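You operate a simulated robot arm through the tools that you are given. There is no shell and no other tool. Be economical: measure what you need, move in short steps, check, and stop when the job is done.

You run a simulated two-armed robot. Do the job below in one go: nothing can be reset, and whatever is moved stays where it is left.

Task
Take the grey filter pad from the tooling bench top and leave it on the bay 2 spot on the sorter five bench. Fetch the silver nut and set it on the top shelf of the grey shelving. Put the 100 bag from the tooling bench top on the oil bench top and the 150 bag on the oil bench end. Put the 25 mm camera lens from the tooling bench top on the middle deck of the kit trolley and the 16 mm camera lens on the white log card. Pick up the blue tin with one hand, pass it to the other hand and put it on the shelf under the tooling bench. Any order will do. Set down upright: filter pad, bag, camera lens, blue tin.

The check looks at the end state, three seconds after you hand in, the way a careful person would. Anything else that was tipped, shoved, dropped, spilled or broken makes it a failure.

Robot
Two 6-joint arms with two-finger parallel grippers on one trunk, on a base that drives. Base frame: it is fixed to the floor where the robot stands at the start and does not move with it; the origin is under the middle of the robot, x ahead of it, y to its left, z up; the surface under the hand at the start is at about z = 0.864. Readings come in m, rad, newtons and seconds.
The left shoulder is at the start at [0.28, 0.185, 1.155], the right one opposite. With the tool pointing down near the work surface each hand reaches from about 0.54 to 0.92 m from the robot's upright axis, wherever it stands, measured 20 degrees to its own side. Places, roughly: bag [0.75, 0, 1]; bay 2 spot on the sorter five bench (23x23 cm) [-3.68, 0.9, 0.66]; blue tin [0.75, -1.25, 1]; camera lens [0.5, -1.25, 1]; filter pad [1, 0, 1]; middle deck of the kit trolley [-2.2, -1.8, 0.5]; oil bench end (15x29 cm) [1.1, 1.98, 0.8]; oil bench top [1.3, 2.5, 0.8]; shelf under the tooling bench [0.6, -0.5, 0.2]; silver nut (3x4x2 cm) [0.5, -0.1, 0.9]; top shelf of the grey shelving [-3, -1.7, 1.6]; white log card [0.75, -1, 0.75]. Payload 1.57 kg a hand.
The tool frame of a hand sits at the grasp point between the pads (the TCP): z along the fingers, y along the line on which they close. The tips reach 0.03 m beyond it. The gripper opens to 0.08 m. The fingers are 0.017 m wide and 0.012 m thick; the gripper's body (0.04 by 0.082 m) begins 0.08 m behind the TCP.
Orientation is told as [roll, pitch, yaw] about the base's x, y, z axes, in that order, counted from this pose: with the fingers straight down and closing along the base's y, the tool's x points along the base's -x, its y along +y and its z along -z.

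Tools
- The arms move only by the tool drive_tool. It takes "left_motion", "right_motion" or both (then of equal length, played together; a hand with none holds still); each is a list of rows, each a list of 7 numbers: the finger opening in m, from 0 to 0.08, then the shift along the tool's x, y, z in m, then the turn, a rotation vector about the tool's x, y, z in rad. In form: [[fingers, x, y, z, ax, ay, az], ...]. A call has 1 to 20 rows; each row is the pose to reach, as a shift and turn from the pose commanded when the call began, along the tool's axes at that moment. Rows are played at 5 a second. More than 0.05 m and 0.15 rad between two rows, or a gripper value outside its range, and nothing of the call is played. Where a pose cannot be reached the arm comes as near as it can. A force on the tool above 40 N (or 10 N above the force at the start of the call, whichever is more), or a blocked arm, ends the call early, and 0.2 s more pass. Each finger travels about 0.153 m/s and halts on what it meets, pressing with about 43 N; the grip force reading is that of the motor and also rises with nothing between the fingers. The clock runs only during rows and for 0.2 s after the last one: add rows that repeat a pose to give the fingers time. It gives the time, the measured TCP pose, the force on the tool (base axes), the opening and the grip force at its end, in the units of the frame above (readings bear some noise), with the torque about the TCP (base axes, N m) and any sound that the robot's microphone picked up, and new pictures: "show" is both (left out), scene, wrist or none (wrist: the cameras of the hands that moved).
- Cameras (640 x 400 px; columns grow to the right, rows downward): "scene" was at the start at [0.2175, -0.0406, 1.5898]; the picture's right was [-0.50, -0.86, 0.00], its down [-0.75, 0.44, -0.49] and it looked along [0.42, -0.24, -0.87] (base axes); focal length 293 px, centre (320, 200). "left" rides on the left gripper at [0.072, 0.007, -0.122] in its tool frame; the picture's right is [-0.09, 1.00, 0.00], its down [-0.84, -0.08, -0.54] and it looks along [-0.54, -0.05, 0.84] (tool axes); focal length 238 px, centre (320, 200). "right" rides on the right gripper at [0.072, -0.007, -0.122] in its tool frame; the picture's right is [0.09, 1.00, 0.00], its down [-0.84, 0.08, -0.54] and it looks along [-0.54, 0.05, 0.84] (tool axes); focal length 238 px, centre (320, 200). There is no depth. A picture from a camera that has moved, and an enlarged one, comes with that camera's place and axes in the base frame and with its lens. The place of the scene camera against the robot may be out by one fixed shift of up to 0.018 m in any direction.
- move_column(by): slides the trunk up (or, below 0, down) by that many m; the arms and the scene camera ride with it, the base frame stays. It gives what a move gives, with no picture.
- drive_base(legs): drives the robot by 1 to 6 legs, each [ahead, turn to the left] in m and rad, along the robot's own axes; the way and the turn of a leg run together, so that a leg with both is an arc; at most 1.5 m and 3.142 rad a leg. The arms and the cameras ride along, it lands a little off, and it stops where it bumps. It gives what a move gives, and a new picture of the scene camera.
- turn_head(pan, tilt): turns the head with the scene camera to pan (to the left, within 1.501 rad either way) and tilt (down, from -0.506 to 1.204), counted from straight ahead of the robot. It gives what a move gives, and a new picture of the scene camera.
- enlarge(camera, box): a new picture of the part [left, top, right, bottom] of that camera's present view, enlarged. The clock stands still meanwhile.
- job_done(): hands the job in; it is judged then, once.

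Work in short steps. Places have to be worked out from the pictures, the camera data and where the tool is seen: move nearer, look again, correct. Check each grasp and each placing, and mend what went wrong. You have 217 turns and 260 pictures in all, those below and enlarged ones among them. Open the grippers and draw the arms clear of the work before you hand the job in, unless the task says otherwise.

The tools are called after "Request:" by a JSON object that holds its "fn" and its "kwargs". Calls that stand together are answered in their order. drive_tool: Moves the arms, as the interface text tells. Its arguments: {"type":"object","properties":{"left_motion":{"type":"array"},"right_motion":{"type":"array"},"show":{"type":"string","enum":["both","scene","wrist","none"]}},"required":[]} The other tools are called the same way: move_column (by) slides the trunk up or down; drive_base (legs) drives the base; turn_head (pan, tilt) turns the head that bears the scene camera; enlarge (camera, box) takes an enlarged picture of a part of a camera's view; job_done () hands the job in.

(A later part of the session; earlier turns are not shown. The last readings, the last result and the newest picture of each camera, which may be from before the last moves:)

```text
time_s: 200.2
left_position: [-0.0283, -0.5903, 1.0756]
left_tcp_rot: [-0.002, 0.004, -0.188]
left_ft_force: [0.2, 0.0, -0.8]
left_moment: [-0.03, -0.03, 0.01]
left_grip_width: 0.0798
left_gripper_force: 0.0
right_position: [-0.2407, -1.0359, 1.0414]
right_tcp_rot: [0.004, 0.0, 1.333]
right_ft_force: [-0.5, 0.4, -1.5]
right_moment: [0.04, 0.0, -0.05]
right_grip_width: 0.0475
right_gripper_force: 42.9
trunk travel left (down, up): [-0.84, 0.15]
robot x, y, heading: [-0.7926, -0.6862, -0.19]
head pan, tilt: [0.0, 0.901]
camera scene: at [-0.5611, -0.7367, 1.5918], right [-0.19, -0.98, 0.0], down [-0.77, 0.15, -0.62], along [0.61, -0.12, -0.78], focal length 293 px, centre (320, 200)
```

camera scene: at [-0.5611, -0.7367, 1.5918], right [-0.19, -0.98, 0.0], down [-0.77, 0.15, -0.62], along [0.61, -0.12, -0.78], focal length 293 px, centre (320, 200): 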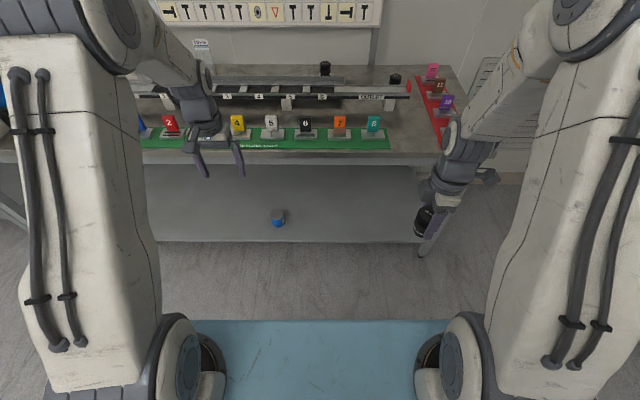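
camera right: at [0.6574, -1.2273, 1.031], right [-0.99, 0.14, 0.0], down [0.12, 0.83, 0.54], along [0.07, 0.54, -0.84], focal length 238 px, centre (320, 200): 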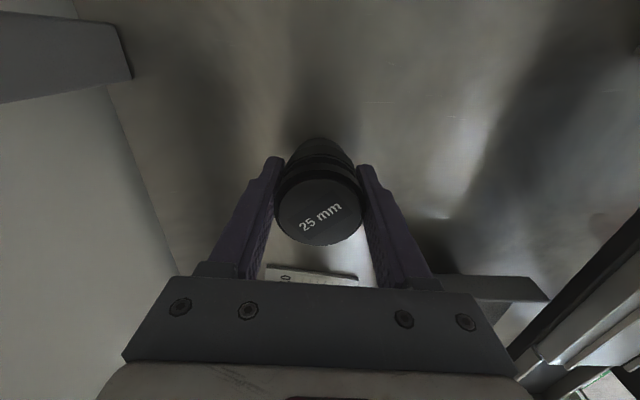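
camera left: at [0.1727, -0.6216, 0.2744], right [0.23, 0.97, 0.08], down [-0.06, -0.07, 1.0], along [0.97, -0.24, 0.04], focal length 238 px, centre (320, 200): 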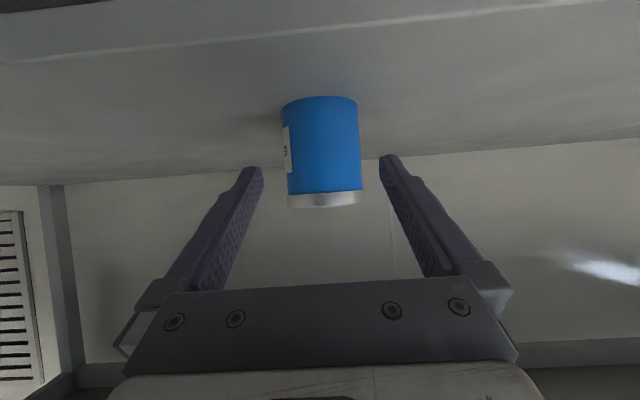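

Tin stands well. Raise a bit and move to the nut station.

Request:
{"fn": "move_column", "kwargs": {"by": 0.12}}

Request:
{"fn": "drive_base", "kwargs": {"legs": [[0, 0.9], [0.73, 0], [0, -0.9], [0.1, 0]]}}

```text
time_s: 201.7
left_position: [-0.0276, -0.5902, 1.196]
left_tcp_rot: [-0.003, 0.001, -0.189]
left_ft_force: [-1.3, 0.4, -0.3]
left_moment: [0.02, 0.0, 0.02]
left_grip_width: 0.0801
left_gripper_force: 0.0
right_position: [-0.241, -1.0371, 1.1612]
right_tcp_rot: [0.004, 0.0, 1.333]
right_ft_force: [0.2, -0.1, -1.9]
right_moment: [0.0, -0.01, 0.01]
right_grip_width: 0.0475
right_gripper_force: 43.3
trunk travel left (down, up): [-0.96, 0.03]
robot x, y, heading: [-0.7937, -0.6873, -0.189]
head pan, tilt: [0.0, 0.901]
```

```text
time_s: 211.1
left_position: [0.6254, -0.1125, 1.1952]
left_tcp_rot: [0.0, 0.002, -0.173]
left_ft_force: [0.6, -0.1, 0.1]
left_moment: [0.0, -0.01, 0.0]
left_grip_width: 0.0801
left_gripper_force: 0.0
right_position: [0.4174, -0.5598, 1.1622]
right_tcp_rot: [0.004, -0.001, 1.35]
right_ft_force: [-0.1, -1.1, -2.0]
right_moment: [-0.01, 0.0, 0.02]
right_grip_width: 0.0476
right_gripper_force: 42.6
trunk travel left (down, up): [-0.96, 0.03]
robot x, y, heading: [-0.1408, -0.2203, -0.173]
head pan, tilt: [0.0, 0.901]
camera scene: at [0.0937, -0.2659, 1.7117], right [-0.17, -0.99, 0.0], down [-0.77, 0.13, -0.62], along [0.61, -0.11, -0.78], focal length 293 px, centre (320, 200)
```

scene: 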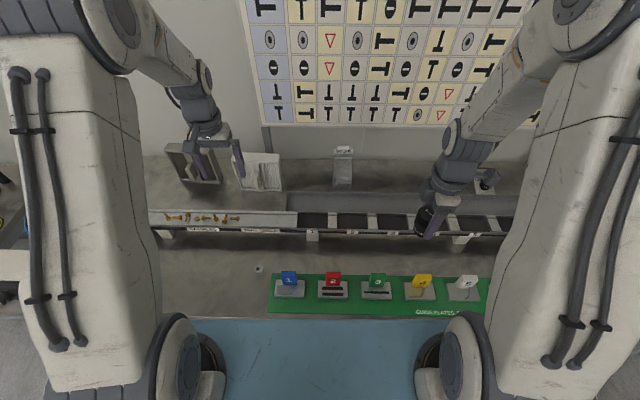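

Nut at ≈(0.505,-0.138). Move the left hand above it.

Request:
{"fn": "drive_tool", "kwargs": {"left_motion": [[0.08, 0.023, -0.009, 0.029, 0, 0, 0], [0.08, 0.046, -0.018, 0.058, 0, 0, 0], [0.08, 0.068, -0.027, 0.087, 0, 0, 0], [0.08, 0.091, -0.037, 0.116, 0, 0, 0], [0.08, 0.1138, -0.0457, 0.145, 0, 0, 0]], "show": "none"}}

Request:
{"fn": "enlarge", "kwargs": {"camera": "left", "box": [200, 40, 440, 220]}}

```text
time_s: 212.3
left_position: [0.5049, -0.138, 1.0512]
left_tcp_rot: [-0.001, 0.001, -0.172]
left_ft_force: [0.5, 0.0, 0.4]
left_moment: [0.01, -0.02, -0.02]
left_grip_width: 0.08
left_gripper_force: 0.0
right_position: [0.4182, -0.5612, 1.163]
right_tcp_rot: [0.004, 0.001, 1.35]
right_ft_force: [0.7, 0.6, -2.1]
right_moment: [0.01, -0.02, -0.03]
right_grip_width: 0.0475
right_gripper_force: 43.2
trunk travel left (down, up): [-0.96, 0.03]
robot x, y, heading: [-0.139, -0.2193, -0.174]
head pan, tilt: [0.0, 0.901]
```

```text
2.22 times, centred on (320, 130) of left
camera zoom: at [0.435, -0.1165, 1.172], right [0.26, 0.97, 0.0], down [0.81, -0.22, 0.54], along [0.52, -0.14, -0.84], focal length 530 px, centre (320, 356)
```

zoom: 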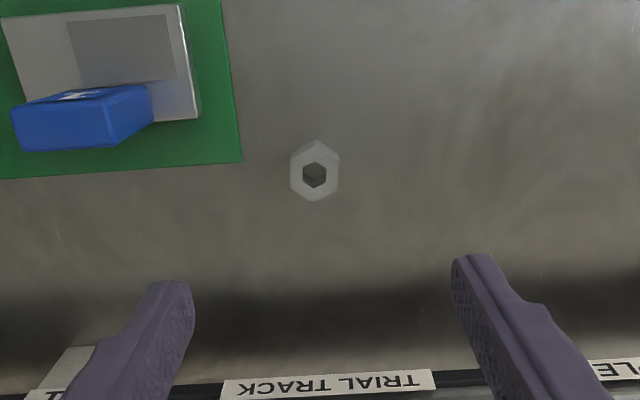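

Descend to the nut with tips just above the bench, and grip.

Request:
{"fn": "drive_tool", "kwargs": {"left_motion": [[0.08, 0.003, 0, 0.04, 0, 0, 0], [0.08, 0.003, 0, 0.08, 0, 0, 0], [0.08, 0.003, 0, 0.12, 0, 0, 0], [0.08, 0.003, 0, 0.145, 0, 0, 0], [0.08, 0.003, 0, 0.152, 0, 0, 0], [0.05, 0.003, 0, 0.152, 0, 0, 0], [0.02, 0.003, 0, 0.152, 0, 0, 0], [0.01, 0.003, 0, 0.152, 0, 0, 0], [0.01, 0.003, 0, 0.152, 0, 0, 0]], "show": "wrist"}}

```text
time_s: 214.3
left_position: [0.5013, -0.1374, 0.9005]
left_tcp_rot: [-0.002, 0.003, -0.171]
left_ft_force: [-0.1, 0.3, 0.4]
left_moment: [-0.03, -0.01, -0.04]
left_grip_width: 0.0251
left_gripper_force: 36.3
right_position: [0.4178, -0.5607, 1.1604]
right_tcp_rot: [0.003, 0.0, 1.35]
right_ft_force: [0.1, -0.8, -2.1]
right_moment: [-0.03, 0.01, 0.02]
right_grip_width: 0.0474
right_gripper_force: 43.0
trunk travel left (down, up): [-0.96, 0.03]
robot x, y, heading: [-0.1352, -0.2184, -0.17]
head pan, tilt: [0.0, 0.901]
camera left: at [0.4319, -0.1164, 1.0214], right [0.26, 0.96, 0.0], down [0.81, -0.22, 0.54], along [0.52, -0.14, -0.84], focal length 238 px, centre (320, 200)
```

left: 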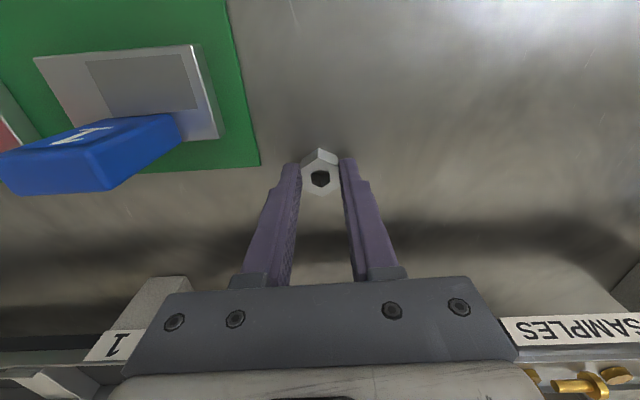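

Nut gripped. Lift it and move it aside; meanwhile bring the lens over the freed spot (I will set it down there and re-grip it with a forward-pitched hand so it fits under the trolley's top deck).

Request:
{"fn": "drive_tool", "kwargs": {"left_motion": [[0.01, 0, 0, -0.04, 0, 0, 0], [0.01, 0, 0, -0.08, 0, 0, 0], [0.01, 0, 0, -0.12, 0, 0, 0], [0.01, 0, 0, -0.16, 0, 0, 0], [0.01, 0, 0.03, -0.2, 0, 0, 0], [0.01, 0, 0.07, -0.22, 0, 0, 0], [0.01, 0, 0.11, -0.24, 0, 0, 0], [0.01, 0, 0.15, -0.25, 0, 0, 0], [0.01, 0, 0.19, -0.25, 0, 0, 0]], "show": "none"}}

Request:
{"fn": "drive_tool", "kwargs": {"right_motion": [[0.03, -0.045, -0.001, 0, 0, 0, 0], [0.03, -0.09, -0.002, 0, 0, 0, 0], [0.03, -0.135, -0.003, 0, 0, 0, 0], [0.03, -0.18, -0.004, 0, 0, 0, 0], [0.03, -0.225, -0.005, 0, 0, 0, 0], [0.03, -0.27, -0.006, 0, 0, 0, 0], [0.03, -0.315, -0.007, 0, 0, 0, 0], [0.03, -0.36, -0.008, 0, 0, 0, 0], [0.03, -0.4, -0.008, 0, 0, 0, 0], [0.03, -0.435, -0.008, 0, 0, 0, 0]]}}

```text
time_s: 216.3
left_position: [0.5346, 0.0492, 1.1505]
left_tcp_rot: [-0.002, 0.001, -0.174]
left_ft_force: [0.7, -0.7, -0.6]
left_moment: [0.04, 0.0, 0.03]
left_grip_width: 0.0251
left_gripper_force: 36.5
right_position: [0.4175, -0.5598, 1.1613]
right_tcp_rot: [0.002, 0.001, 1.349]
right_ft_force: [-0.8, 0.3, -1.9]
right_moment: [0.04, 0.02, 0.01]
right_grip_width: 0.0475
right_gripper_force: 43.1
trunk travel left (down, up): [-0.96, 0.03]
robot x, y, heading: [-0.141, -0.2169, -0.167]
head pan, tilt: [0.0, 0.901]
```

```text
time_s: 218.5
left_position: [0.5338, 0.049, 1.1494]
left_tcp_rot: [-0.001, 0.003, -0.173]
left_ft_force: [0.4, 0.3, -0.3]
left_moment: [0.03, -0.01, 0.05]
left_grip_width: 0.0251
left_gripper_force: 37.0
right_position: [0.5215, -0.1377, 1.1594]
right_tcp_rot: [0.005, 0.001, 1.348]
right_ft_force: [-0.7, -0.3, -1.7]
right_moment: [-0.01, 0.01, 0.0]
right_grip_width: 0.0471
right_gripper_force: 43.3
trunk travel left (down, up): [-0.96, 0.03]
robot x, y, heading: [-0.1404, -0.2173, -0.169]
head pan, tilt: [0.0, 0.901]
camera scene: at [0.0939, -0.2656, 1.7117], right [-0.17, -0.99, 0.0], down [-0.77, 0.13, -0.62], along [0.61, -0.11, -0.78], focal length 293 px, centre (320, 200)
camera right: at [0.5118, -0.2106, 1.2816], right [-0.99, 0.13, 0.0], down [0.11, 0.83, 0.54], along [0.07, 0.54, -0.84], focal length 238 px, centre (320, 200)
```

scene: 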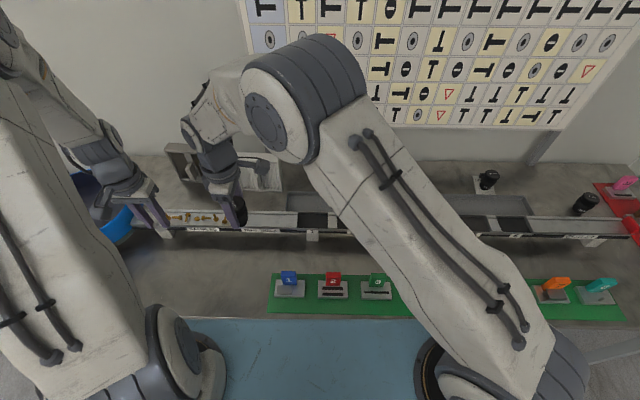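
right: 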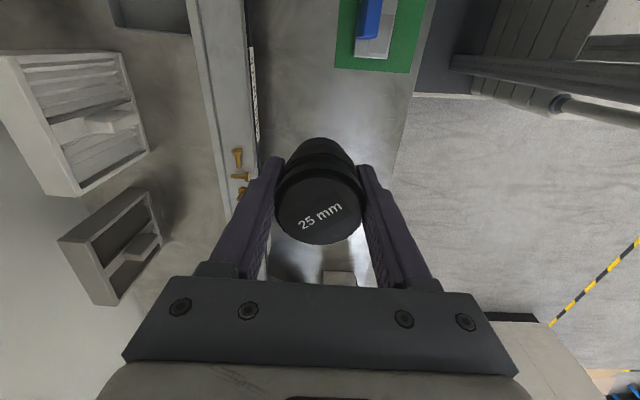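

Lower the lens onto the free bench spot.

Request:
{"fn": "drive_tool", "kwargs": {"right_motion": [[0.03, 0, 0.012, 0.04, 0, 0, 0], [0.03, 0, 0.012, 0.09, 0, 0, 0], [0.03, 0, 0.012, 0.14, 0, 0, 0], [0.03, 0, 0.012, 0.19, 0, 0, 0], [0.03, 0, 0.012, 0.23, 0, 0, 0], [0.03, 0, 0.012, 0.243, 0, 0, 0], [0.03, 0, 0.012, 0.247, 0, 0, 0], [0.03, 0, 0.012, 0.25, 0, 0, 0], [0.03, 0, 0.012, 0.252, 0, 0, 0], [0.06, 0, 0.012, 0.25, 0, 0, 0], [0.07, 0, 0.012, 0.25, 0, 0, 0], [0.07, 0, 0.012, 0.25, 0, 0, 0], [0.07, 0, 0.012, 0.21, 0, 0, 0], [0.07, 0, 0.012, 0.16, 0, 0, 0], [0.07, 0, 0.012, 0.11, 0, 0, 0], [0.07, 0, 0.012, 0.06, 0, 0, 0]], "show": "wrist"}}

```text
time_s: 221.9
left_position: [0.5337, 0.0484, 1.1487]
left_tcp_rot: [-0.003, 0.002, -0.172]
left_ft_force: [-0.6, -0.8, -1.0]
left_moment: [0.02, 0.02, 0.0]
left_grip_width: 0.0252
left_gripper_force: 37.0
right_position: [0.5076, -0.1358, 1.1008]
right_tcp_rot: [0.003, 0.002, 1.348]
right_ft_force: [-0.4, -0.9, -0.3]
right_moment: [0.02, 0.04, 0.01]
right_grip_width: 0.0698
right_gripper_force: 0.2
trunk travel left (down, up): [-0.96, 0.03]
robot x, y, heading: [-0.1418, -0.2184, -0.17]
head pan, tilt: [0.0, 0.901]
camera right: at [0.5, -0.208, 1.2223], right [-0.99, 0.13, 0.0], down [0.11, 0.83, 0.54], along [0.07, 0.54, -0.84], focal length 238 px, centre (320, 200)
```

right: 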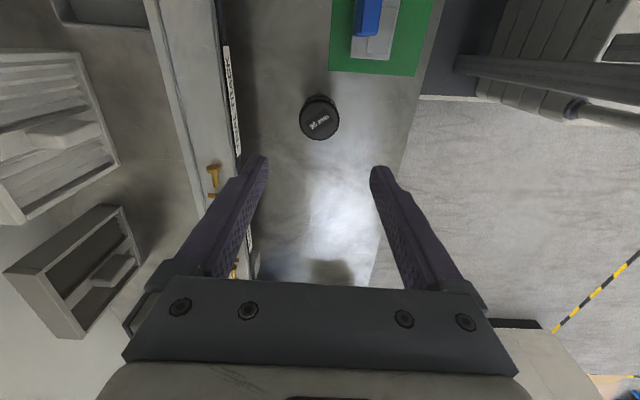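

Lens placed. Back the base off 0.13 and turn toward it, then re-orient the right hand (yaw 0, pitched forward ~52°).

Request:
{"fn": "drive_base", "kwargs": {"legs": [[-0.13, 0], [0, 0.25]]}}

Request:
{"fn": "drive_tool", "kwargs": {"right_motion": [[0.08, 0.04, -0.02, -0.01, 0, 0, 0.1], [0.08, 0.08, -0.04, -0.02, 0, 0, 0.24], [0.08, 0.12, -0.06, -0.03, 0, 0, 0.38], [0.08, 0.16, -0.08, -0.04, 0, 0, 0.52], [0.08, 0.2, -0.08, -0.05, 0, 0, 0.66], [0.08, 0.24, -0.08, -0.05, 0, 0, 0.8], [0.08, 0.24, -0.08, -0.05, 0, 0, 0.94], [0.08, 0.24, -0.08, -0.05, 0, 0, 1.08], [0.08, 0.24, -0.08, -0.05, 0, 0, 1.22], [0.08, 0.24, -0.08, -0.05, 0, 0, 1.36], [0.08, 0.24, -0.08, -0.05, 0, 0, 1.51]], "show": "none"}}

```text
time_s: 224.0
left_position: [0.321, 0.2286, 1.1492]
left_tcp_rot: [-0.002, 0.003, 0.075]
left_ft_force: [0.4, 0.0, -0.7]
left_moment: [0.0, 0.03, -0.01]
left_grip_width: 0.025
left_gripper_force: 37.3
right_position: [0.3421, 0.0436, 1.1008]
right_tcp_rot: [0.004, -0.002, 1.597]
right_ft_force: [0.2, -0.4, -0.4]
right_moment: [0.01, -0.02, -0.04]
right_grip_width: 0.07
right_gripper_force: 0.0
trunk travel left (down, up): [-0.96, 0.03]
robot x, y, heading: [-0.2702, -0.1988, 0.076]
head pan, tilt: [0.0, 0.901]
camera scene: at [-0.0307, -0.1848, 1.7118], right [0.08, -1.0, 0.0], down [-0.78, -0.06, -0.62], along [0.62, 0.05, -0.78], focal length 293 px, centre (320, 200)
```

scene: 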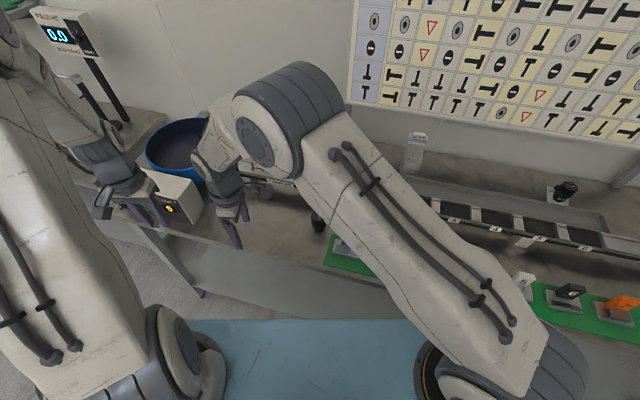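

```text
time_s: 226.4
left_position: [0.3206, 0.2279, 1.1497]
left_tcp_rot: [-0.001, 0.002, 0.076]
left_ft_force: [-0.3, -0.7, -1.0]
left_moment: [-0.02, 0.02, 0.03]
left_grip_width: 0.0252
left_gripper_force: 36.5
right_position: [0.4286, -0.1945, 1.1523]
right_tcp_rot: [0.0, 0.004, 0.084]
right_ft_force: [-0.3, 0.7, 0.0]
right_moment: [0.02, -0.02, 0.0]
right_grip_width: 0.0799
right_gripper_force: 0.0
trunk travel left (down, up): [-0.96, 0.03]
robot x, y, heading: [-0.2649, -0.1957, 0.072]
head pan, tilt: [0.0, 0.901]
```

Pitch the right hand forward 0.9 rad while moving it ahead, then over the lens.

Request:
{"fn": "drive_tool", "kwargs": {"right_motion": [[0.08, -0.015, 0, 0, 0, -0.15, 0], [0.08, -0.03, 0, 0, 0, -0.3, 0], [0.08, -0.045, 0, 0, 0, -0.45, 0], [0.08, -0.06, 0, 0, 0, -0.6, 0], [0.08, -0.075, 0, 0, 0, -0.75, 0], [0.08, -0.08, 0, 0, 0, -0.9, 0]]}}

```text
time_s: 227.8
left_position: [0.3211, 0.2271, 1.1486]
left_tcp_rot: [-0.002, 0.002, 0.074]
left_ft_force: [0.7, 0.7, -0.7]
left_moment: [0.03, 0.0, 0.01]
left_grip_width: 0.025
left_gripper_force: 36.5
right_position: [0.5113, -0.1846, 1.1552]
right_tcp_rot: [-0.014, -0.896, 0.092]
right_ft_force: [0.5, 0.7, 0.0]
right_moment: [0.01, 0.03, -0.04]
right_grip_width: 0.0798
right_gripper_force: 0.0
right hand out of reach, approached as far as the arm can: row 4, 6
trunk travel left (down, up): [-0.96, 0.03]
robot x, y, heading: [-0.2676, -0.1924, 0.076]
head pan, tilt: [0.0, 0.901]
camera scene: at [-0.0306, -0.1848, 1.7118], right [0.08, -1.0, 0.0], down [-0.78, -0.06, -0.62], along [0.62, 0.05, -0.78], focal length 293 px, centre (320, 200)
camera right: at [0.3716, -0.2028, 1.174], right [-0.14, 0.99, -0.08], down [0.09, 0.09, 0.99], along [0.99, 0.13, -0.11], focal length 238 px, centre (320, 200)
```

scene: 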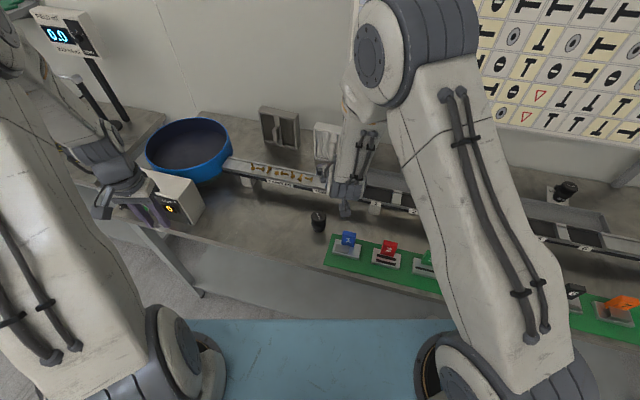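
right: 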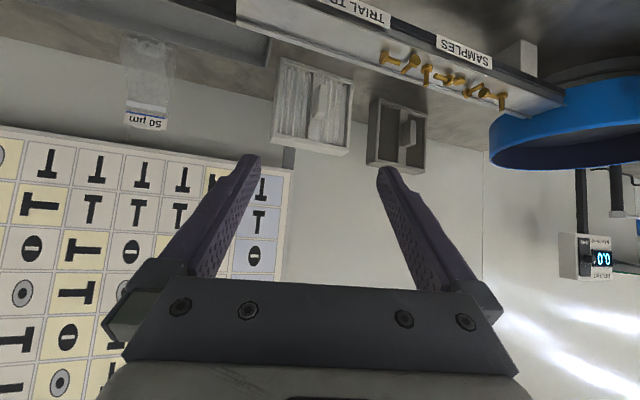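

Slide over the lens and go down partway.

Request:
{"fn": "drive_tool", "kwargs": {"right_motion": [[0.08, 0.0, 0.024, 0, 0, 0, 0], [0.08, 0.0, 0.0476, 0, 0, 0, 0], [0.08, 0.031, 0.0476, 0.025, 0, 0, 0], [0.08, 0.063, 0.0476, 0.05, 0, 0, 0], [0.08, 0.094, 0.0476, 0.075, 0, 0, 0]]}}

Request:
{"fn": "enlarge", "kwargs": {"camera": "scene", "box": [260, 160, 400, 260]}}

```text
time_s: 229.0
left_position: [0.3212, 0.2275, 1.1496]
left_tcp_rot: [-0.002, 0.004, 0.077]
left_ft_force: [-0.3, -0.4, -0.3]
left_moment: [0.0, 0.01, -0.02]
left_grip_width: 0.0249
left_gripper_force: 36.5
right_position: [0.5227, -0.1229, 1.0424]
right_tcp_rot: [-0.029, -0.891, 0.104]
right_ft_force: [0.3, -0.4, 0.5]
right_moment: [0.0, -0.01, 0.0]
right_grip_width: 0.08
right_gripper_force: 0.1
right hand out of reach, approached as far as the arm can: row 4, 5
trunk travel left (down, up): [-0.96, 0.03]
robot x, y, heading: [-0.2674, -0.1943, 0.077]
head pan, tilt: [0.0, 0.901]
camera scene: at [-0.0307, -0.185, 1.7118], right [0.08, -1.0, 0.0], down [-0.78, -0.06, -0.62], along [0.62, 0.05, -0.78], focal length 293 px, centre (320, 200)
camera right: at [0.3841, -0.1416, 1.062], right [-0.14, 0.99, -0.09], down [0.1, 0.1, 0.99], along [0.99, 0.13, -0.11], focal length 238 px, centre (320, 200)
```

scene: 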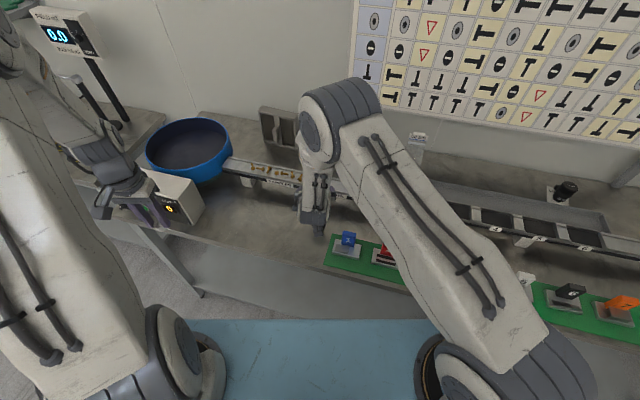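
right: 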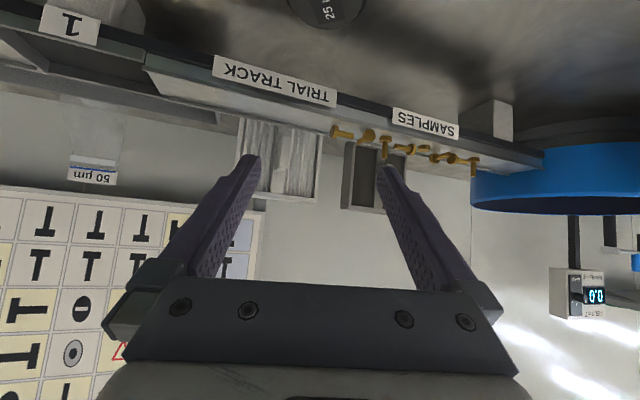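

```text
4.00 times, centred on (330, 210) of scene
camera zoom: at [-0.0307, -0.185, 1.7118], right [0.08, -1.0, 0.0], down [-0.78, -0.06, -0.62], along [0.62, 0.05, -0.78], focal length 1171 px, centre (280, 160)
```

zoom: 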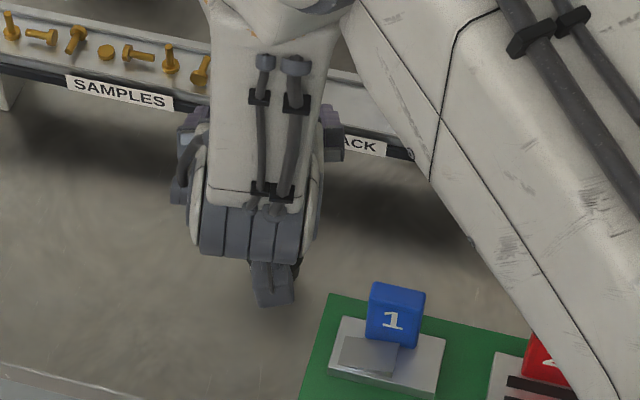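

At the inner reach limit. Back the base off 0.09 and lower the trunk 0.1 to make it easier.

Request:
{"fn": "drive_base", "kwargs": {"legs": [[-0.1, 0]]}}

Request:
{"fn": "move_column", "kwargs": {"by": -0.09}}

Request:
{"fn": "enlarge", "kwargs": {"camera": "right", "box": [120, 0, 520, 250]}}

```text
time_s: 230.1
left_position: [0.2192, 0.2209, 1.1483]
left_tcp_rot: [0.0, 0.002, 0.076]
left_ft_force: [0.6, 0.1, -0.1]
left_moment: [-0.02, 0.02, -0.02]
left_grip_width: 0.0252
left_gripper_force: 36.7
right_position: [0.4215, -0.1315, 1.0423]
right_tcp_rot: [-0.029, -0.89, 0.104]
right_ft_force: [0.5, 1.1, 0.4]
right_moment: [0.02, 0.01, 0.0]
right_grip_width: 0.0804
right_gripper_force: 0.0
trunk travel left (down, up): [-0.96, 0.03]
robot x, y, heading: [-0.3704, -0.2024, 0.08]
head pan, tilt: [0.0, 0.901]
camera scene: at [-0.1319, -0.1926, 1.7118], right [0.08, -1.0, 0.0], down [-0.78, -0.06, -0.62], along [0.62, 0.05, -0.78], focal length 293 px, centre (320, 200)
```

scene: 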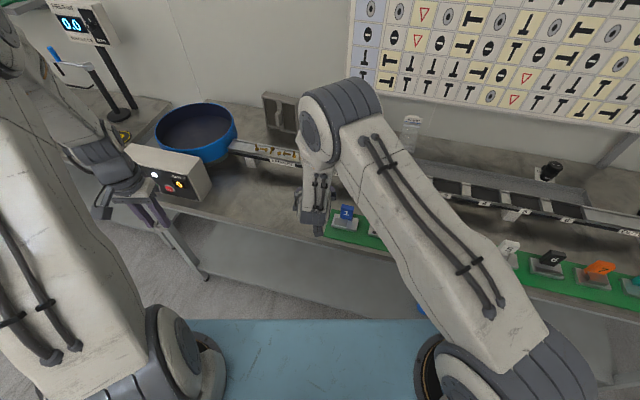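

```text
time_s: 231.4
left_position: [0.2187, 0.2198, 1.0596]
left_tcp_rot: [-0.002, 0.002, 0.074]
left_ft_force: [0.2, 0.5, -0.2]
left_moment: [0.0, 0.03, -0.01]
left_grip_width: 0.0247
left_gripper_force: 36.9
right_position: [0.4224, -0.1315, 0.9515]
right_tcp_rot: [-0.029, -0.891, 0.106]
right_ft_force: [0.6, -0.3, 0.3]
right_moment: [0.03, -0.01, -0.01]
right_grip_width: 0.0799
right_gripper_force: 0.0
trunk travel left (down, up): [-0.87, 0.12]
robot x, y, heading: [-0.3676, -0.202, 0.075]
head pan, tilt: [0.0, 0.901]
```

```text
1.60 times, centred on (320, 125) of right
camera zoom: at [0.2825, -0.1492, 0.9724], right [-0.14, 0.99, -0.09], down [0.1, 0.1, 0.99], along [0.99, 0.13, -0.11], focal length 381 px, centre (320, 320)
```

zoom: 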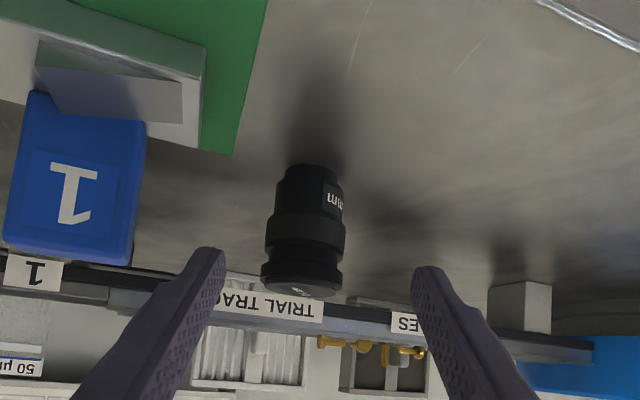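

Lens ahead, slightly right. Level the roll, shift sideways, and advance half-way.

Request:
{"fn": "drive_tool", "kwargs": {"right_motion": [[0.08, -0.008, -0.0146, 0.0, -0.029, 0, 0], [0.08, -0.0152, -0.0146, 0.02, -0.029, 0, 0], [0.08, -0.0152, -0.0146, 0.045, -0.029, 0, 0], [0.08, -0.0152, -0.0146, 0.045, -0.029, 0, 0]], "show": "none"}}

Request:
{"fn": "enlarge", "kwargs": {"camera": "right", "box": [160, 0, 480, 240]}}

```text
time_s: 232.4
left_position: [0.2189, 0.2208, 1.0586]
left_tcp_rot: [-0.003, 0.003, 0.074]
left_ft_force: [0.0, 0.5, -1.1]
left_moment: [0.0, -0.02, -0.03]
left_grip_width: 0.025
left_gripper_force: 37.2
right_position: [0.4663, -0.1424, 0.9352]
right_tcp_rot: [-0.002, -0.891, 0.104]
right_ft_force: [0.0, -0.5, -0.5]
right_moment: [0.0, 0.0, -0.03]
right_grip_width: 0.0802
right_gripper_force: 0.1
right hand out of reach, approached as far as the arm can: row 1
trunk travel left (down, up): [-0.87, 0.12]
robot x, y, heading: [-0.3716, -0.2, 0.077]
head pan, tilt: [0.0, 0.901]
```

```text
1.67 times, centred on (320, 120) of right
camera zoom: at [0.328, -0.1646, 0.9543], right [-0.16, 0.98, -0.07], down [0.1, 0.09, 0.99], along [0.98, 0.15, -0.11], focal length 397 px, centre (320, 333)
```

zoom: 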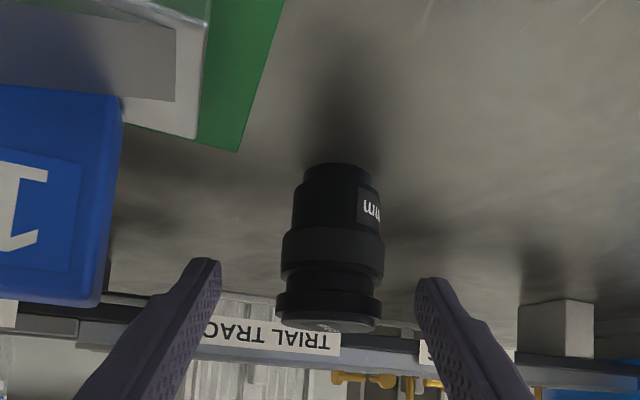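

Nearly centred. Advance the rest and grip.

Request:
{"fn": "drive_tool", "kwargs": {"right_motion": [[0.08, 0, 0.004, 0.02, 0, 0, 0], [0.08, -0.001, 0.004, 0.04, 0, 0, 0], [0.08, -0.0014, 0.004, 0.054, 0, 0, 0], [0.06, -0.0014, 0.004, 0.054, 0, 0, 0], [0.03, -0.0014, 0.004, 0.054, 0, 0, 0], [0.03, -0.0014, 0.004, 0.054, 0, 0, 0], [0.03, -0.0014, 0.004, 0.054, 0, 0, 0]], "show": "wrist"}}

```text
time_s: 234.0
left_position: [0.2184, 0.2198, 1.06]
left_tcp_rot: [-0.002, 0.002, 0.074]
left_ft_force: [-1.2, 0.2, -1.0]
left_moment: [0.03, 0.01, -0.02]
left_grip_width: 0.0251
left_gripper_force: 36.9
right_position: [0.5098, -0.1331, 0.9036]
right_tcp_rot: [0.0, -0.892, 0.105]
right_ft_force: [1.7, 0.7, 1.3]
right_moment: [0.04, -0.06, -0.01]
right_grip_width: 0.0477
right_gripper_force: 42.7
trunk travel left (down, up): [-0.87, 0.12]
robot x, y, heading: [-0.3681, -0.2052, 0.073]
head pan, tilt: [0.0, 0.901]
camera right: at [0.3706, -0.1551, 0.9224], right [-0.16, 0.98, -0.07], down [0.1, 0.09, 0.99], along [0.98, 0.15, -0.11], focal length 238 px, centre (320, 200)
```

right: 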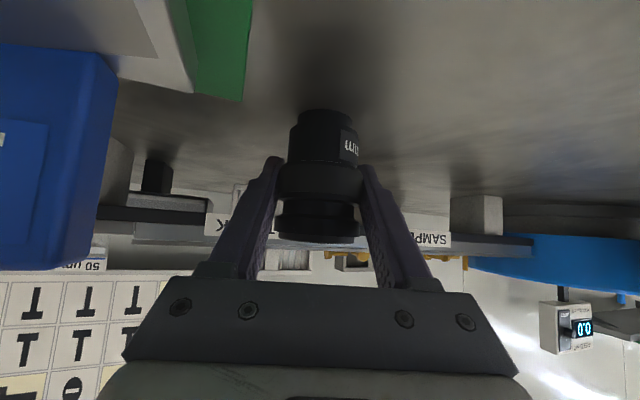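

Gripped with the pitched hand. Lift, raise trunk, then drive to the trolley area.

Request:
{"fn": "drive_tool", "kwargs": {"right_motion": [[0.03, -0.031, 0, -0.025, 0, 0, 0], [0.03, -0.062, 0, -0.05, 0, 0, 0], [0.03, -0.093, 0, -0.075, 0, 0, 0], [0.03, -0.124, 0, -0.1, 0, 0, 0], [0.03, -0.155, 0, -0.125, 0, 0, 0]], "show": "none"}}

Request:
{"fn": "move_column", "kwargs": {"by": 0.08}}

Request:
{"fn": "turn_head", "kwargs": {"pan": 0.0, "tilt": 0.5}}

Request:
{"fn": "drive_base", "kwargs": {"legs": [[-0.3, 0], [0, -2.84]]}}

```text
time_s: 235.2
left_position: [0.2185, 0.2199, 1.0591]
left_tcp_rot: [-0.002, 0.002, 0.075]
left_ft_force: [0.1, -0.3, -0.8]
left_moment: [-0.01, 0.0, -0.01]
left_grip_width: 0.0251
left_gripper_force: 36.6
right_position: [0.5109, -0.1319, 1.1007]
right_tcp_rot: [-0.002, -0.889, 0.105]
right_ft_force: [-0.6, 0.4, -1.4]
right_moment: [-0.01, -0.01, 0.02]
right_grip_width: 0.0479
right_gripper_force: 43.1
trunk travel left (down, up): [-0.87, 0.12]
robot x, y, heading: [-0.3666, -0.2018, 0.076]
head pan, tilt: [0.0, 0.901]
```

```text
time_s: 236.4
left_position: [0.2195, 0.22, 1.1384]
left_tcp_rot: [-0.001, 0.002, 0.076]
left_ft_force: [-0.3, 0.0, -1.7]
left_moment: [0.0, 0.03, 0.04]
left_grip_width: 0.0252
left_gripper_force: 36.2
right_position: [0.5122, -0.132, 1.1809]
right_tcp_rot: [-0.002, -0.89, 0.105]
right_ft_force: [0.6, 0.8, -1.4]
right_moment: [0.0, -0.03, -0.03]
right_grip_width: 0.048
right_gripper_force: 42.4
trunk travel left (down, up): [-0.95, 0.04]
robot x, y, heading: [-0.3685, -0.2009, 0.072]
head pan, tilt: [0.0, 0.901]
```

```text
time_s: 237.2
left_position: [0.2194, 0.2205, 1.1383]
left_tcp_rot: [-0.001, 0.002, 0.076]
left_ft_force: [-0.2, -0.1, 0.0]
left_moment: [0.01, 0.01, -0.01]
left_grip_width: 0.0252
left_gripper_force: 37.0
right_position: [0.5122, -0.1319, 1.1802]
right_tcp_rot: [-0.001, -0.891, 0.105]
right_ft_force: [0.3, -0.3, -1.8]
right_moment: [-0.01, 0.01, 0.02]
right_grip_width: 0.0477
right_gripper_force: 42.7
trunk travel left (down, up): [-0.95, 0.04]
robot x, y, heading: [-0.3687, -0.2002, 0.076]
head pan, tilt: [0.0, 0.499]
camera scene: at [-0.1165, -0.1914, 1.7355], right [0.08, -1.0, 0.0], down [-0.48, -0.04, -0.88], along [0.87, 0.07, -0.48], focal length 293 px, centre (320, 200)
```

scene: 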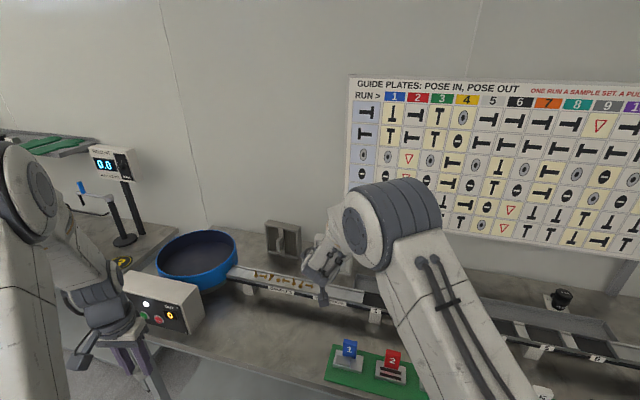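

```text
time_s: 246.0
left_position: [-1.1221, -0.7903, 1.1401]
left_tcp_rot: [-0.001, 0.002, -2.798]
left_ft_force: [0.9, 0.6, -1.2]
left_moment: [0.03, 0.01, 0.03]
left_grip_width: 0.025
left_gripper_force: 36.7
right_position: [-1.4982, -0.5286, 1.1816]
right_tcp_rot: [-0.004, -0.892, -2.766]
right_ft_force: [-0.2, -1.0, -1.9]
right_moment: [0.01, -0.04, 0.02]
right_grip_width: 0.0477
right_gripper_force: 43.0
trunk travel left (down, up): [-0.95, 0.04]
robot x, y, heading: [-0.6726, -0.2267, -2.801]
head pan, tilt: [0.0, 0.499]
camera scene: at [-0.9048, -0.319, 1.7356], right [-0.34, 0.94, 0.0], down [0.45, 0.16, -0.88], along [-0.83, -0.3, -0.48], focal length 293 px, centre (320, 200)
```

scene: 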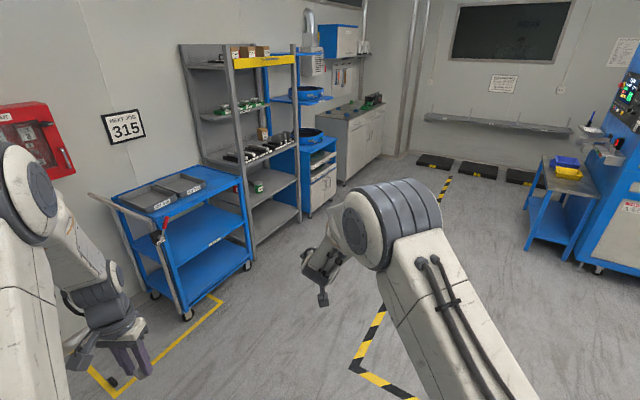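

Very useful view. Enlarge the trolley and shelving, and the machine at right.

Request:
{"fn": "enlarge", "kwargs": {"camera": "scene", "box": [80, 30, 320, 330]}}

Request:
{"fn": "enlarge", "kwargs": {"camera": "scene", "box": [500, 60, 640, 290]}}

```text
1.33 times, centred on (200, 180) of scene
camera zoom: at [-0.9048, -0.319, 1.7356], right [-0.34, 0.94, 0.0], down [0.45, 0.16, -0.88], along [-0.83, -0.3, -0.48], focal length 390 px, centre (480, 227)
```

zoom: 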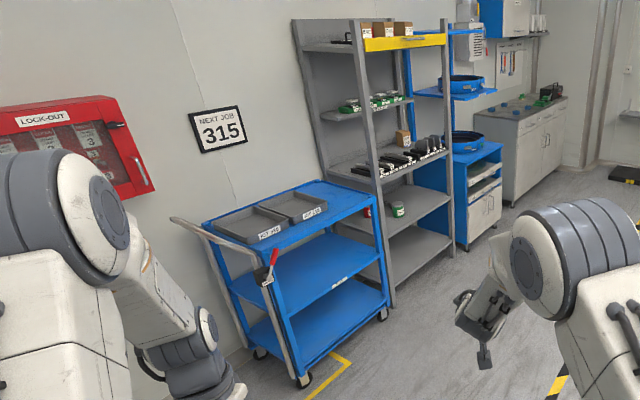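

```text
1.74 times, centred on (570, 175) of scene
camera zoom: at [-0.9048, -0.319, 1.7356], right [-0.34, 0.94, 0.0], down [0.45, 0.16, -0.88], along [-0.83, -0.3, -0.48], focal length 509 px, centre (-115, 244)
```

zoom: 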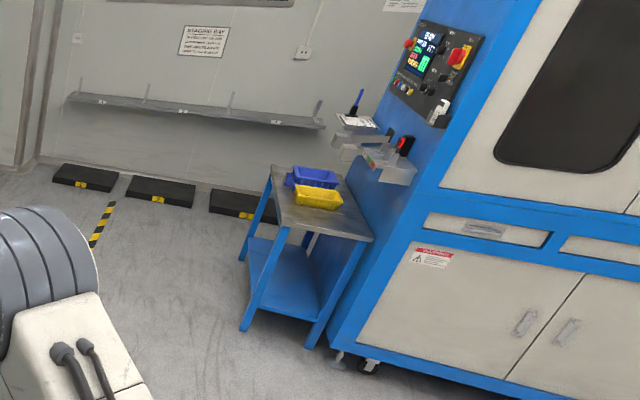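

Trolley front edge ≈ from (-1.955,-1.705) to (-2.55,-1.594), middle deck z≈0.47, top deck ≈0.9. I drive in front of it and face it (heading −1.759).

Request:
{"fn": "drive_base", "kwargs": {"legs": [[0, -0.078], [1.436, 0], [0, 1.12]]}}

```text
time_s: 256.6
left_position: [-1.8252, -1.2868, 1.1391]
left_tcp_rot: [-0.001, 0.003, -1.765]
left_ft_force: [-0.4, -0.2, -0.6]
left_moment: [-0.04, -0.02, -0.02]
left_grip_width: 0.025
left_gripper_force: 35.9
right_position: [-2.2423, -1.4748, 1.1811]
right_tcp_rot: [-0.002, -0.892, -1.734]
right_ft_force: [0.0, 0.0, -1.6]
right_moment: [0.01, -0.06, 0.01]
right_grip_width: 0.0476
right_gripper_force: 43.2
trunk travel left (down, up): [-0.95, 0.04]
robot x, y, heading: [-2.0783, -0.61, -1.764]
head pan, tilt: [0.0, 0.499]
camera scene: at [-2.1248, -0.863, 1.7356], right [-0.98, 0.19, 0.0], down [0.09, 0.47, -0.88], along [-0.17, -0.86, -0.48], focal length 293 px, centre (320, 200)
```

scene: 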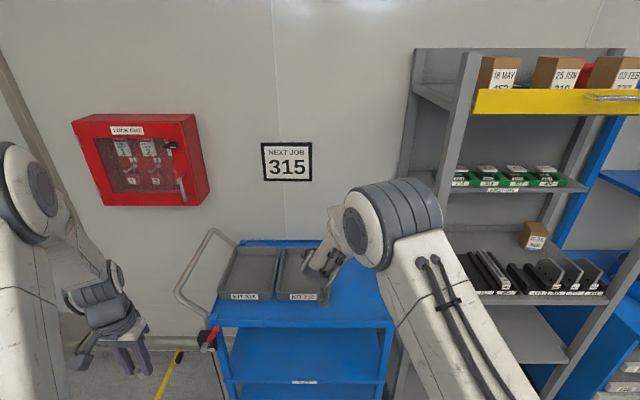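

Back up 0.15 before lowering the trunk, then view the trolley from lower.

Request:
{"fn": "drive_base", "kwargs": {"legs": [[-0.15, 0]]}}

Request:
{"fn": "move_column", "kwargs": {"by": -0.4}}

Request:
{"fn": "move_column", "kwargs": {"by": -0.17}}

Request:
{"fn": "turn_head", "kwargs": {"pan": 0.0, "tilt": 0.4}}

Request:
{"fn": "enlarge", "kwargs": {"camera": "right", "box": [0, 0, 640, 400]}}

```text
time_s: 257.9
left_position: [-1.7965, -1.1399, 1.1389]
left_tcp_rot: [-0.003, 0.001, -1.761]
left_ft_force: [0.0, -0.2, 0.0]
left_moment: [-0.02, 0.01, -0.01]
left_grip_width: 0.025
left_gripper_force: 37.0
right_position: [-2.213, -1.3292, 1.1808]
right_tcp_rot: [-0.001, -0.893, -1.733]
right_ft_force: [0.4, 0.3, -0.9]
right_moment: [0.0, 0.03, 0.03]
right_grip_width: 0.0475
right_gripper_force: 43.0
trunk travel left (down, up): [-0.95, 0.04]
robot x, y, heading: [-2.05, -0.4576, -1.757]
head pan, tilt: [0.0, 0.499]
camera scene: at [-2.0965, -0.7172, 1.7357], right [-0.98, 0.19, 0.0], down [0.09, 0.47, -0.88], along [-0.17, -0.86, -0.48], focal length 293 px, centre (320, 200)
```

scene: 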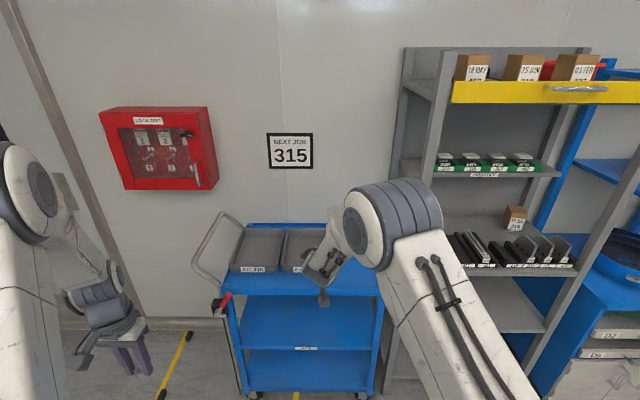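

```text
time_s: 261.8
left_position: [-1.7959, -1.1408, 0.739]
left_tcp_rot: [-0.002, 0.002, -1.762]
left_ft_force: [-0.2, -0.6, -1.0]
left_moment: [-0.01, -0.01, 0.02]
left_grip_width: 0.0251
left_gripper_force: 36.5
right_position: [-2.2136, -1.3298, 0.7803]
right_tcp_rot: [-0.001, -0.89, -1.735]
right_ft_force: [0.4, 0.7, -1.9]
right_moment: [-0.02, -0.01, -0.01]
right_grip_width: 0.0478
right_gripper_force: 43.6
trunk travel left (down, up): [-0.55, 0.44]
robot x, y, heading: [-2.0469, -0.462, -1.763]
head pan, tilt: [0.0, 0.499]
```

```text
time_s: 263.7
left_position: [-1.7968, -1.1405, 0.5696]
left_tcp_rot: [-0.002, 0.001, -1.762]
left_ft_force: [0.1, 0.2, -0.5]
left_moment: [0.01, -0.03, 0.01]
left_grip_width: 0.025
left_gripper_force: 36.8
right_position: [-2.2135, -1.3287, 0.6103]
right_tcp_rot: [-0.001, -0.891, -1.733]
right_ft_force: [1.1, 0.1, -1.7]
right_moment: [0.03, 0.0, -0.02]
right_grip_width: 0.0473
right_gripper_force: 43.4
trunk travel left (down, up): [-0.38, 0.61]
robot x, y, heading: [-2.0523, -0.4611, -1.761]
head pan, tilt: [0.0, 0.499]
```

```text
time_s: 264.4
left_position: [-1.7953, -1.141, 0.5687]
left_tcp_rot: [-0.002, 0.002, -1.763]
left_ft_force: [0.7, 0.8, -1.2]
left_moment: [0.02, 0.03, 0.0]
left_grip_width: 0.0249
left_gripper_force: 36.8
right_position: [-2.2134, -1.3306, 0.6105]
right_tcp_rot: [0.002, -0.89, -1.734]
right_ft_force: [-0.3, 0.1, -2.5]
right_moment: [0.01, 0.0, 0.01]
right_grip_width: 0.0473
right_gripper_force: 43.0
trunk travel left (down, up): [-0.38, 0.61]
robot x, y, heading: [-2.052, -0.4658, -1.759]
head pan, tilt: [0.0, 0.4]
camera scene: at [-2.0968, -0.7186, 1.1747], right [-0.98, 0.19, 0.0], down [0.07, 0.38, -0.92], along [-0.17, -0.9, -0.39], focal length 293 px, centre (320, 200)
```

scene: 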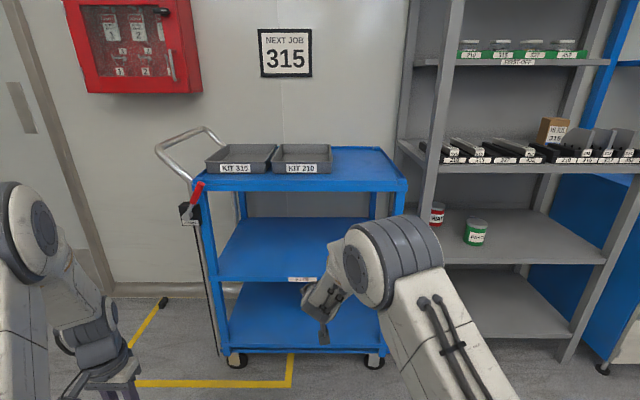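

```text
1.00 times, centred on (320, 200) of right (not enlarged: the box is as wide or as high as the picture)
camera zoom: at [-2.1974, -1.1913, 0.6306], right [0.99, -0.1, -0.07], down [0.06, -0.12, 0.99], along [-0.11, -0.99, -0.11], focal length 238 px, centre (320, 200)
```

zoom: 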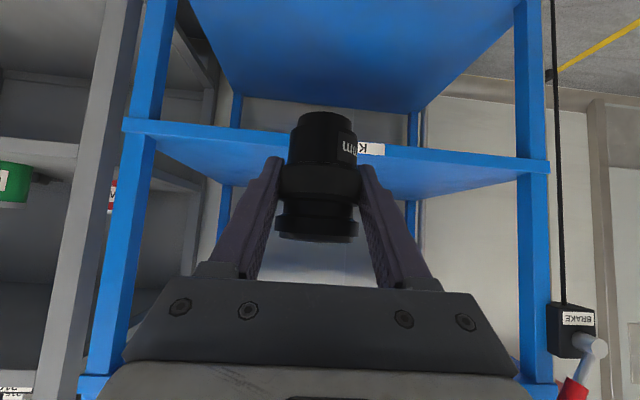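

Middle deck z≈0.485, front edge ≈1.1 m from the robot; top deck underside ≈0.83. Bring the left hand inward (away from the brake lever), lower 0.06 and drive in 0.3.

Request:
{"fn": "drive_tool", "kwargs": {"left_motion": [[0.01, 0, -0.04, 0, 0, 0, 0], [0.01, 0, -0.08, 0, 0, 0, 0], [0.01, 0, -0.12, 0, 0, 0, 0], [0.01, 0, -0.16, 0, 0, 0, 0]], "show": "none"}}

Request:
{"fn": "move_column", "kwargs": {"by": -0.055}}

Request:
{"fn": "drive_base", "kwargs": {"legs": [[0.26, 0]]}}

Request:
{"fn": "enlarge", "kwargs": {"camera": "right", "box": [0, 0, 640, 400]}}

```text
time_s: 265.4
left_position: [-1.9534, -1.1118, 0.5699]
left_tcp_rot: [-0.001, 0.002, -1.763]
left_ft_force: [-0.5, 0.2, -0.4]
left_moment: [0.01, 0.04, -0.01]
left_grip_width: 0.0251
left_gripper_force: 36.7
right_position: [-2.2117, -1.3305, 0.6102]
right_tcp_rot: [-0.002, -0.89, -1.733]
right_ft_force: [-0.4, 0.4, -1.7]
right_moment: [-0.01, 0.0, -0.02]
right_grip_width: 0.0475
right_gripper_force: 43.2
trunk travel left (down, up): [-0.38, 0.61]
robot x, y, heading: [-2.0512, -0.4603, -1.757]
head pan, tilt: [0.0, 0.4]
```

```text
time_s: 266.3
left_position: [-1.9523, -1.1113, 0.515]
left_tcp_rot: [-0.001, 0.0, -1.763]
left_ft_force: [-0.6, -0.4, -0.3]
left_moment: [0.0, -0.04, 0.0]
left_grip_width: 0.0249
left_gripper_force: 36.3
right_position: [-2.213, -1.3295, 0.5564]
right_tcp_rot: [-0.001, -0.892, -1.734]
right_ft_force: [-0.7, 0.0, -1.8]
right_moment: [0.01, -0.02, 0.02]
right_grip_width: 0.0475
right_gripper_force: 42.8
trunk travel left (down, up): [-0.325, 0.665]
robot x, y, heading: [-2.0471, -0.4632, -1.759]
head pan, tilt: [0.0, 0.4]
```

```text
time_s: 268.2
left_position: [-2.0007, -1.3622, 0.5155]
left_tcp_rot: [-0.001, 0.002, -1.761]
left_ft_force: [0.2, -0.1, 0.0]
left_moment: [0.0, -0.01, 0.03]
left_grip_width: 0.0247
left_gripper_force: 37.1
right_position: [-2.2606, -1.5815, 0.5591]
right_tcp_rot: [0.0, -0.893, -1.733]
right_ft_force: [-0.1, 1.9, 13.7]
right_moment: [0.47, -0.09, 0.0]
right_grip_width: 0.0472
right_gripper_force: 42.8
trunk travel left (down, up): [-0.325, 0.665]
robot x, y, heading: [-2.0963, -0.712, -1.761]
head pan, tilt: [0.0, 0.4]
camera scene: at [-2.1448, -0.9699, 1.1201], right [-0.98, 0.19, 0.0], down [0.07, 0.38, -0.92], along [-0.17, -0.91, -0.39], focal length 293 px, centre (320, 200)
```

scene: 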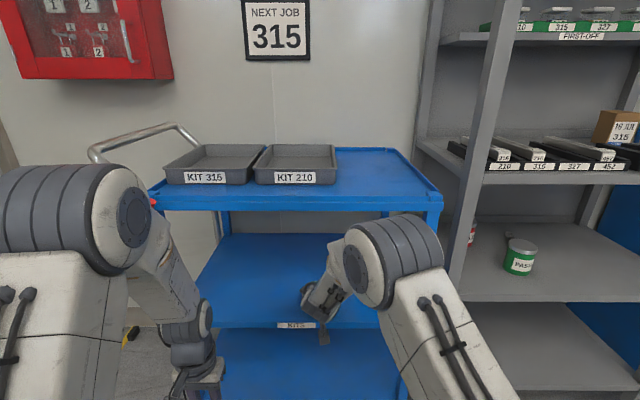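

```text
1.00 times, centred on (320, 200) of right (not enlarged: the box is as wide or as high as the picture)
camera zoom: at [-2.2452, -1.4436, 0.5772], right [0.99, -0.1, -0.07], down [0.06, -0.11, 0.99], along [-0.11, -0.99, -0.11], focal length 238 px, centre (320, 200)
```

zoom: 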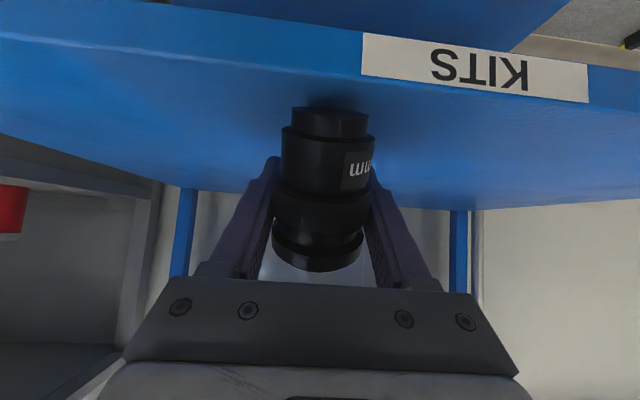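

The lens bottom has just met the deck (13.7 N up), so the deck is at ≈0.517. Raise 0.03 and recheck.

Request:
{"fn": "move_column", "kwargs": {"by": 0.03}}

Request:
{"fn": "enlarge", "kwargs": {"camera": "right", "box": [160, 0, 480, 300]}}

Request:
{"fn": "enlarge", "kwargs": {"camera": "scene", "box": [220, 200, 420, 360]}}

```text
time_s: 268.9
left_position: [-2.0013, -1.3619, 0.5453]
left_tcp_rot: [-0.002, 0.003, -1.763]
left_ft_force: [-0.1, 0.4, 0.3]
left_moment: [0.05, 0.01, -0.03]
left_grip_width: 0.0251
left_gripper_force: 36.7
right_position: [-2.2609, -1.581, 0.5869]
right_tcp_rot: [0.001, -0.894, -1.732]
right_ft_force: [0.2, 0.3, -1.9]
right_moment: [-0.04, 0.01, 0.0]
right_grip_width: 0.0471
right_gripper_force: 42.9
trunk travel left (down, up): [-0.355, 0.635]
robot x, y, heading: [-2.0968, -0.716, -1.759]
head pan, tilt: [0.0, 0.4]
```

```text
1.33 times, centred on (320, 150) of right
camera zoom: at [-2.2453, -1.4438, 0.6065], right [0.99, -0.1, -0.07], down [0.06, -0.11, 0.99], along [-0.11, -0.99, -0.11], focal length 318 px, centre (320, 267)
```

zoom: 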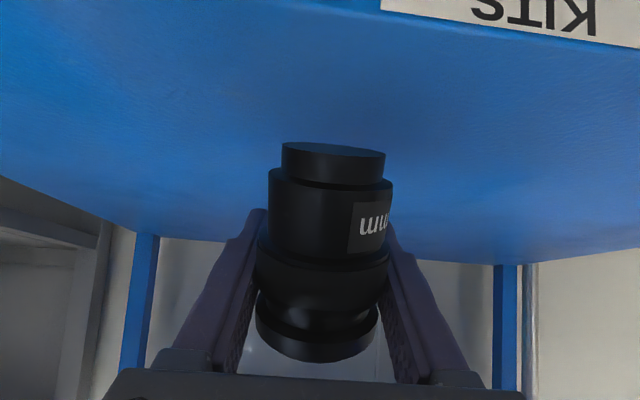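

```text
2.50 times, centred on (320, 280) of scene
camera zoom: at [-2.145, -0.9705, 1.1497], right [-0.98, 0.19, 0.0], down [0.07, 0.38, -0.92], along [-0.17, -0.9, -0.39], focal length 732 px, centre (320, 0)
```

zoom: 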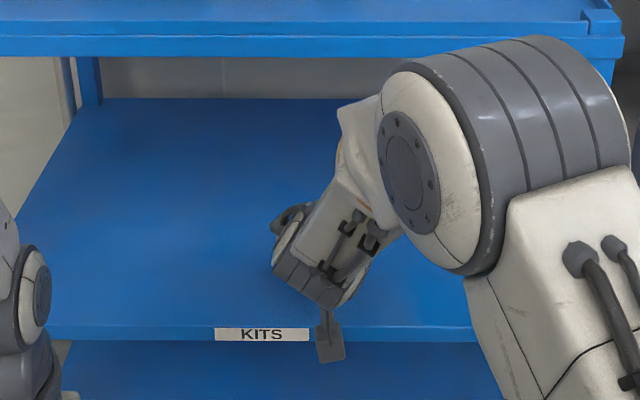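

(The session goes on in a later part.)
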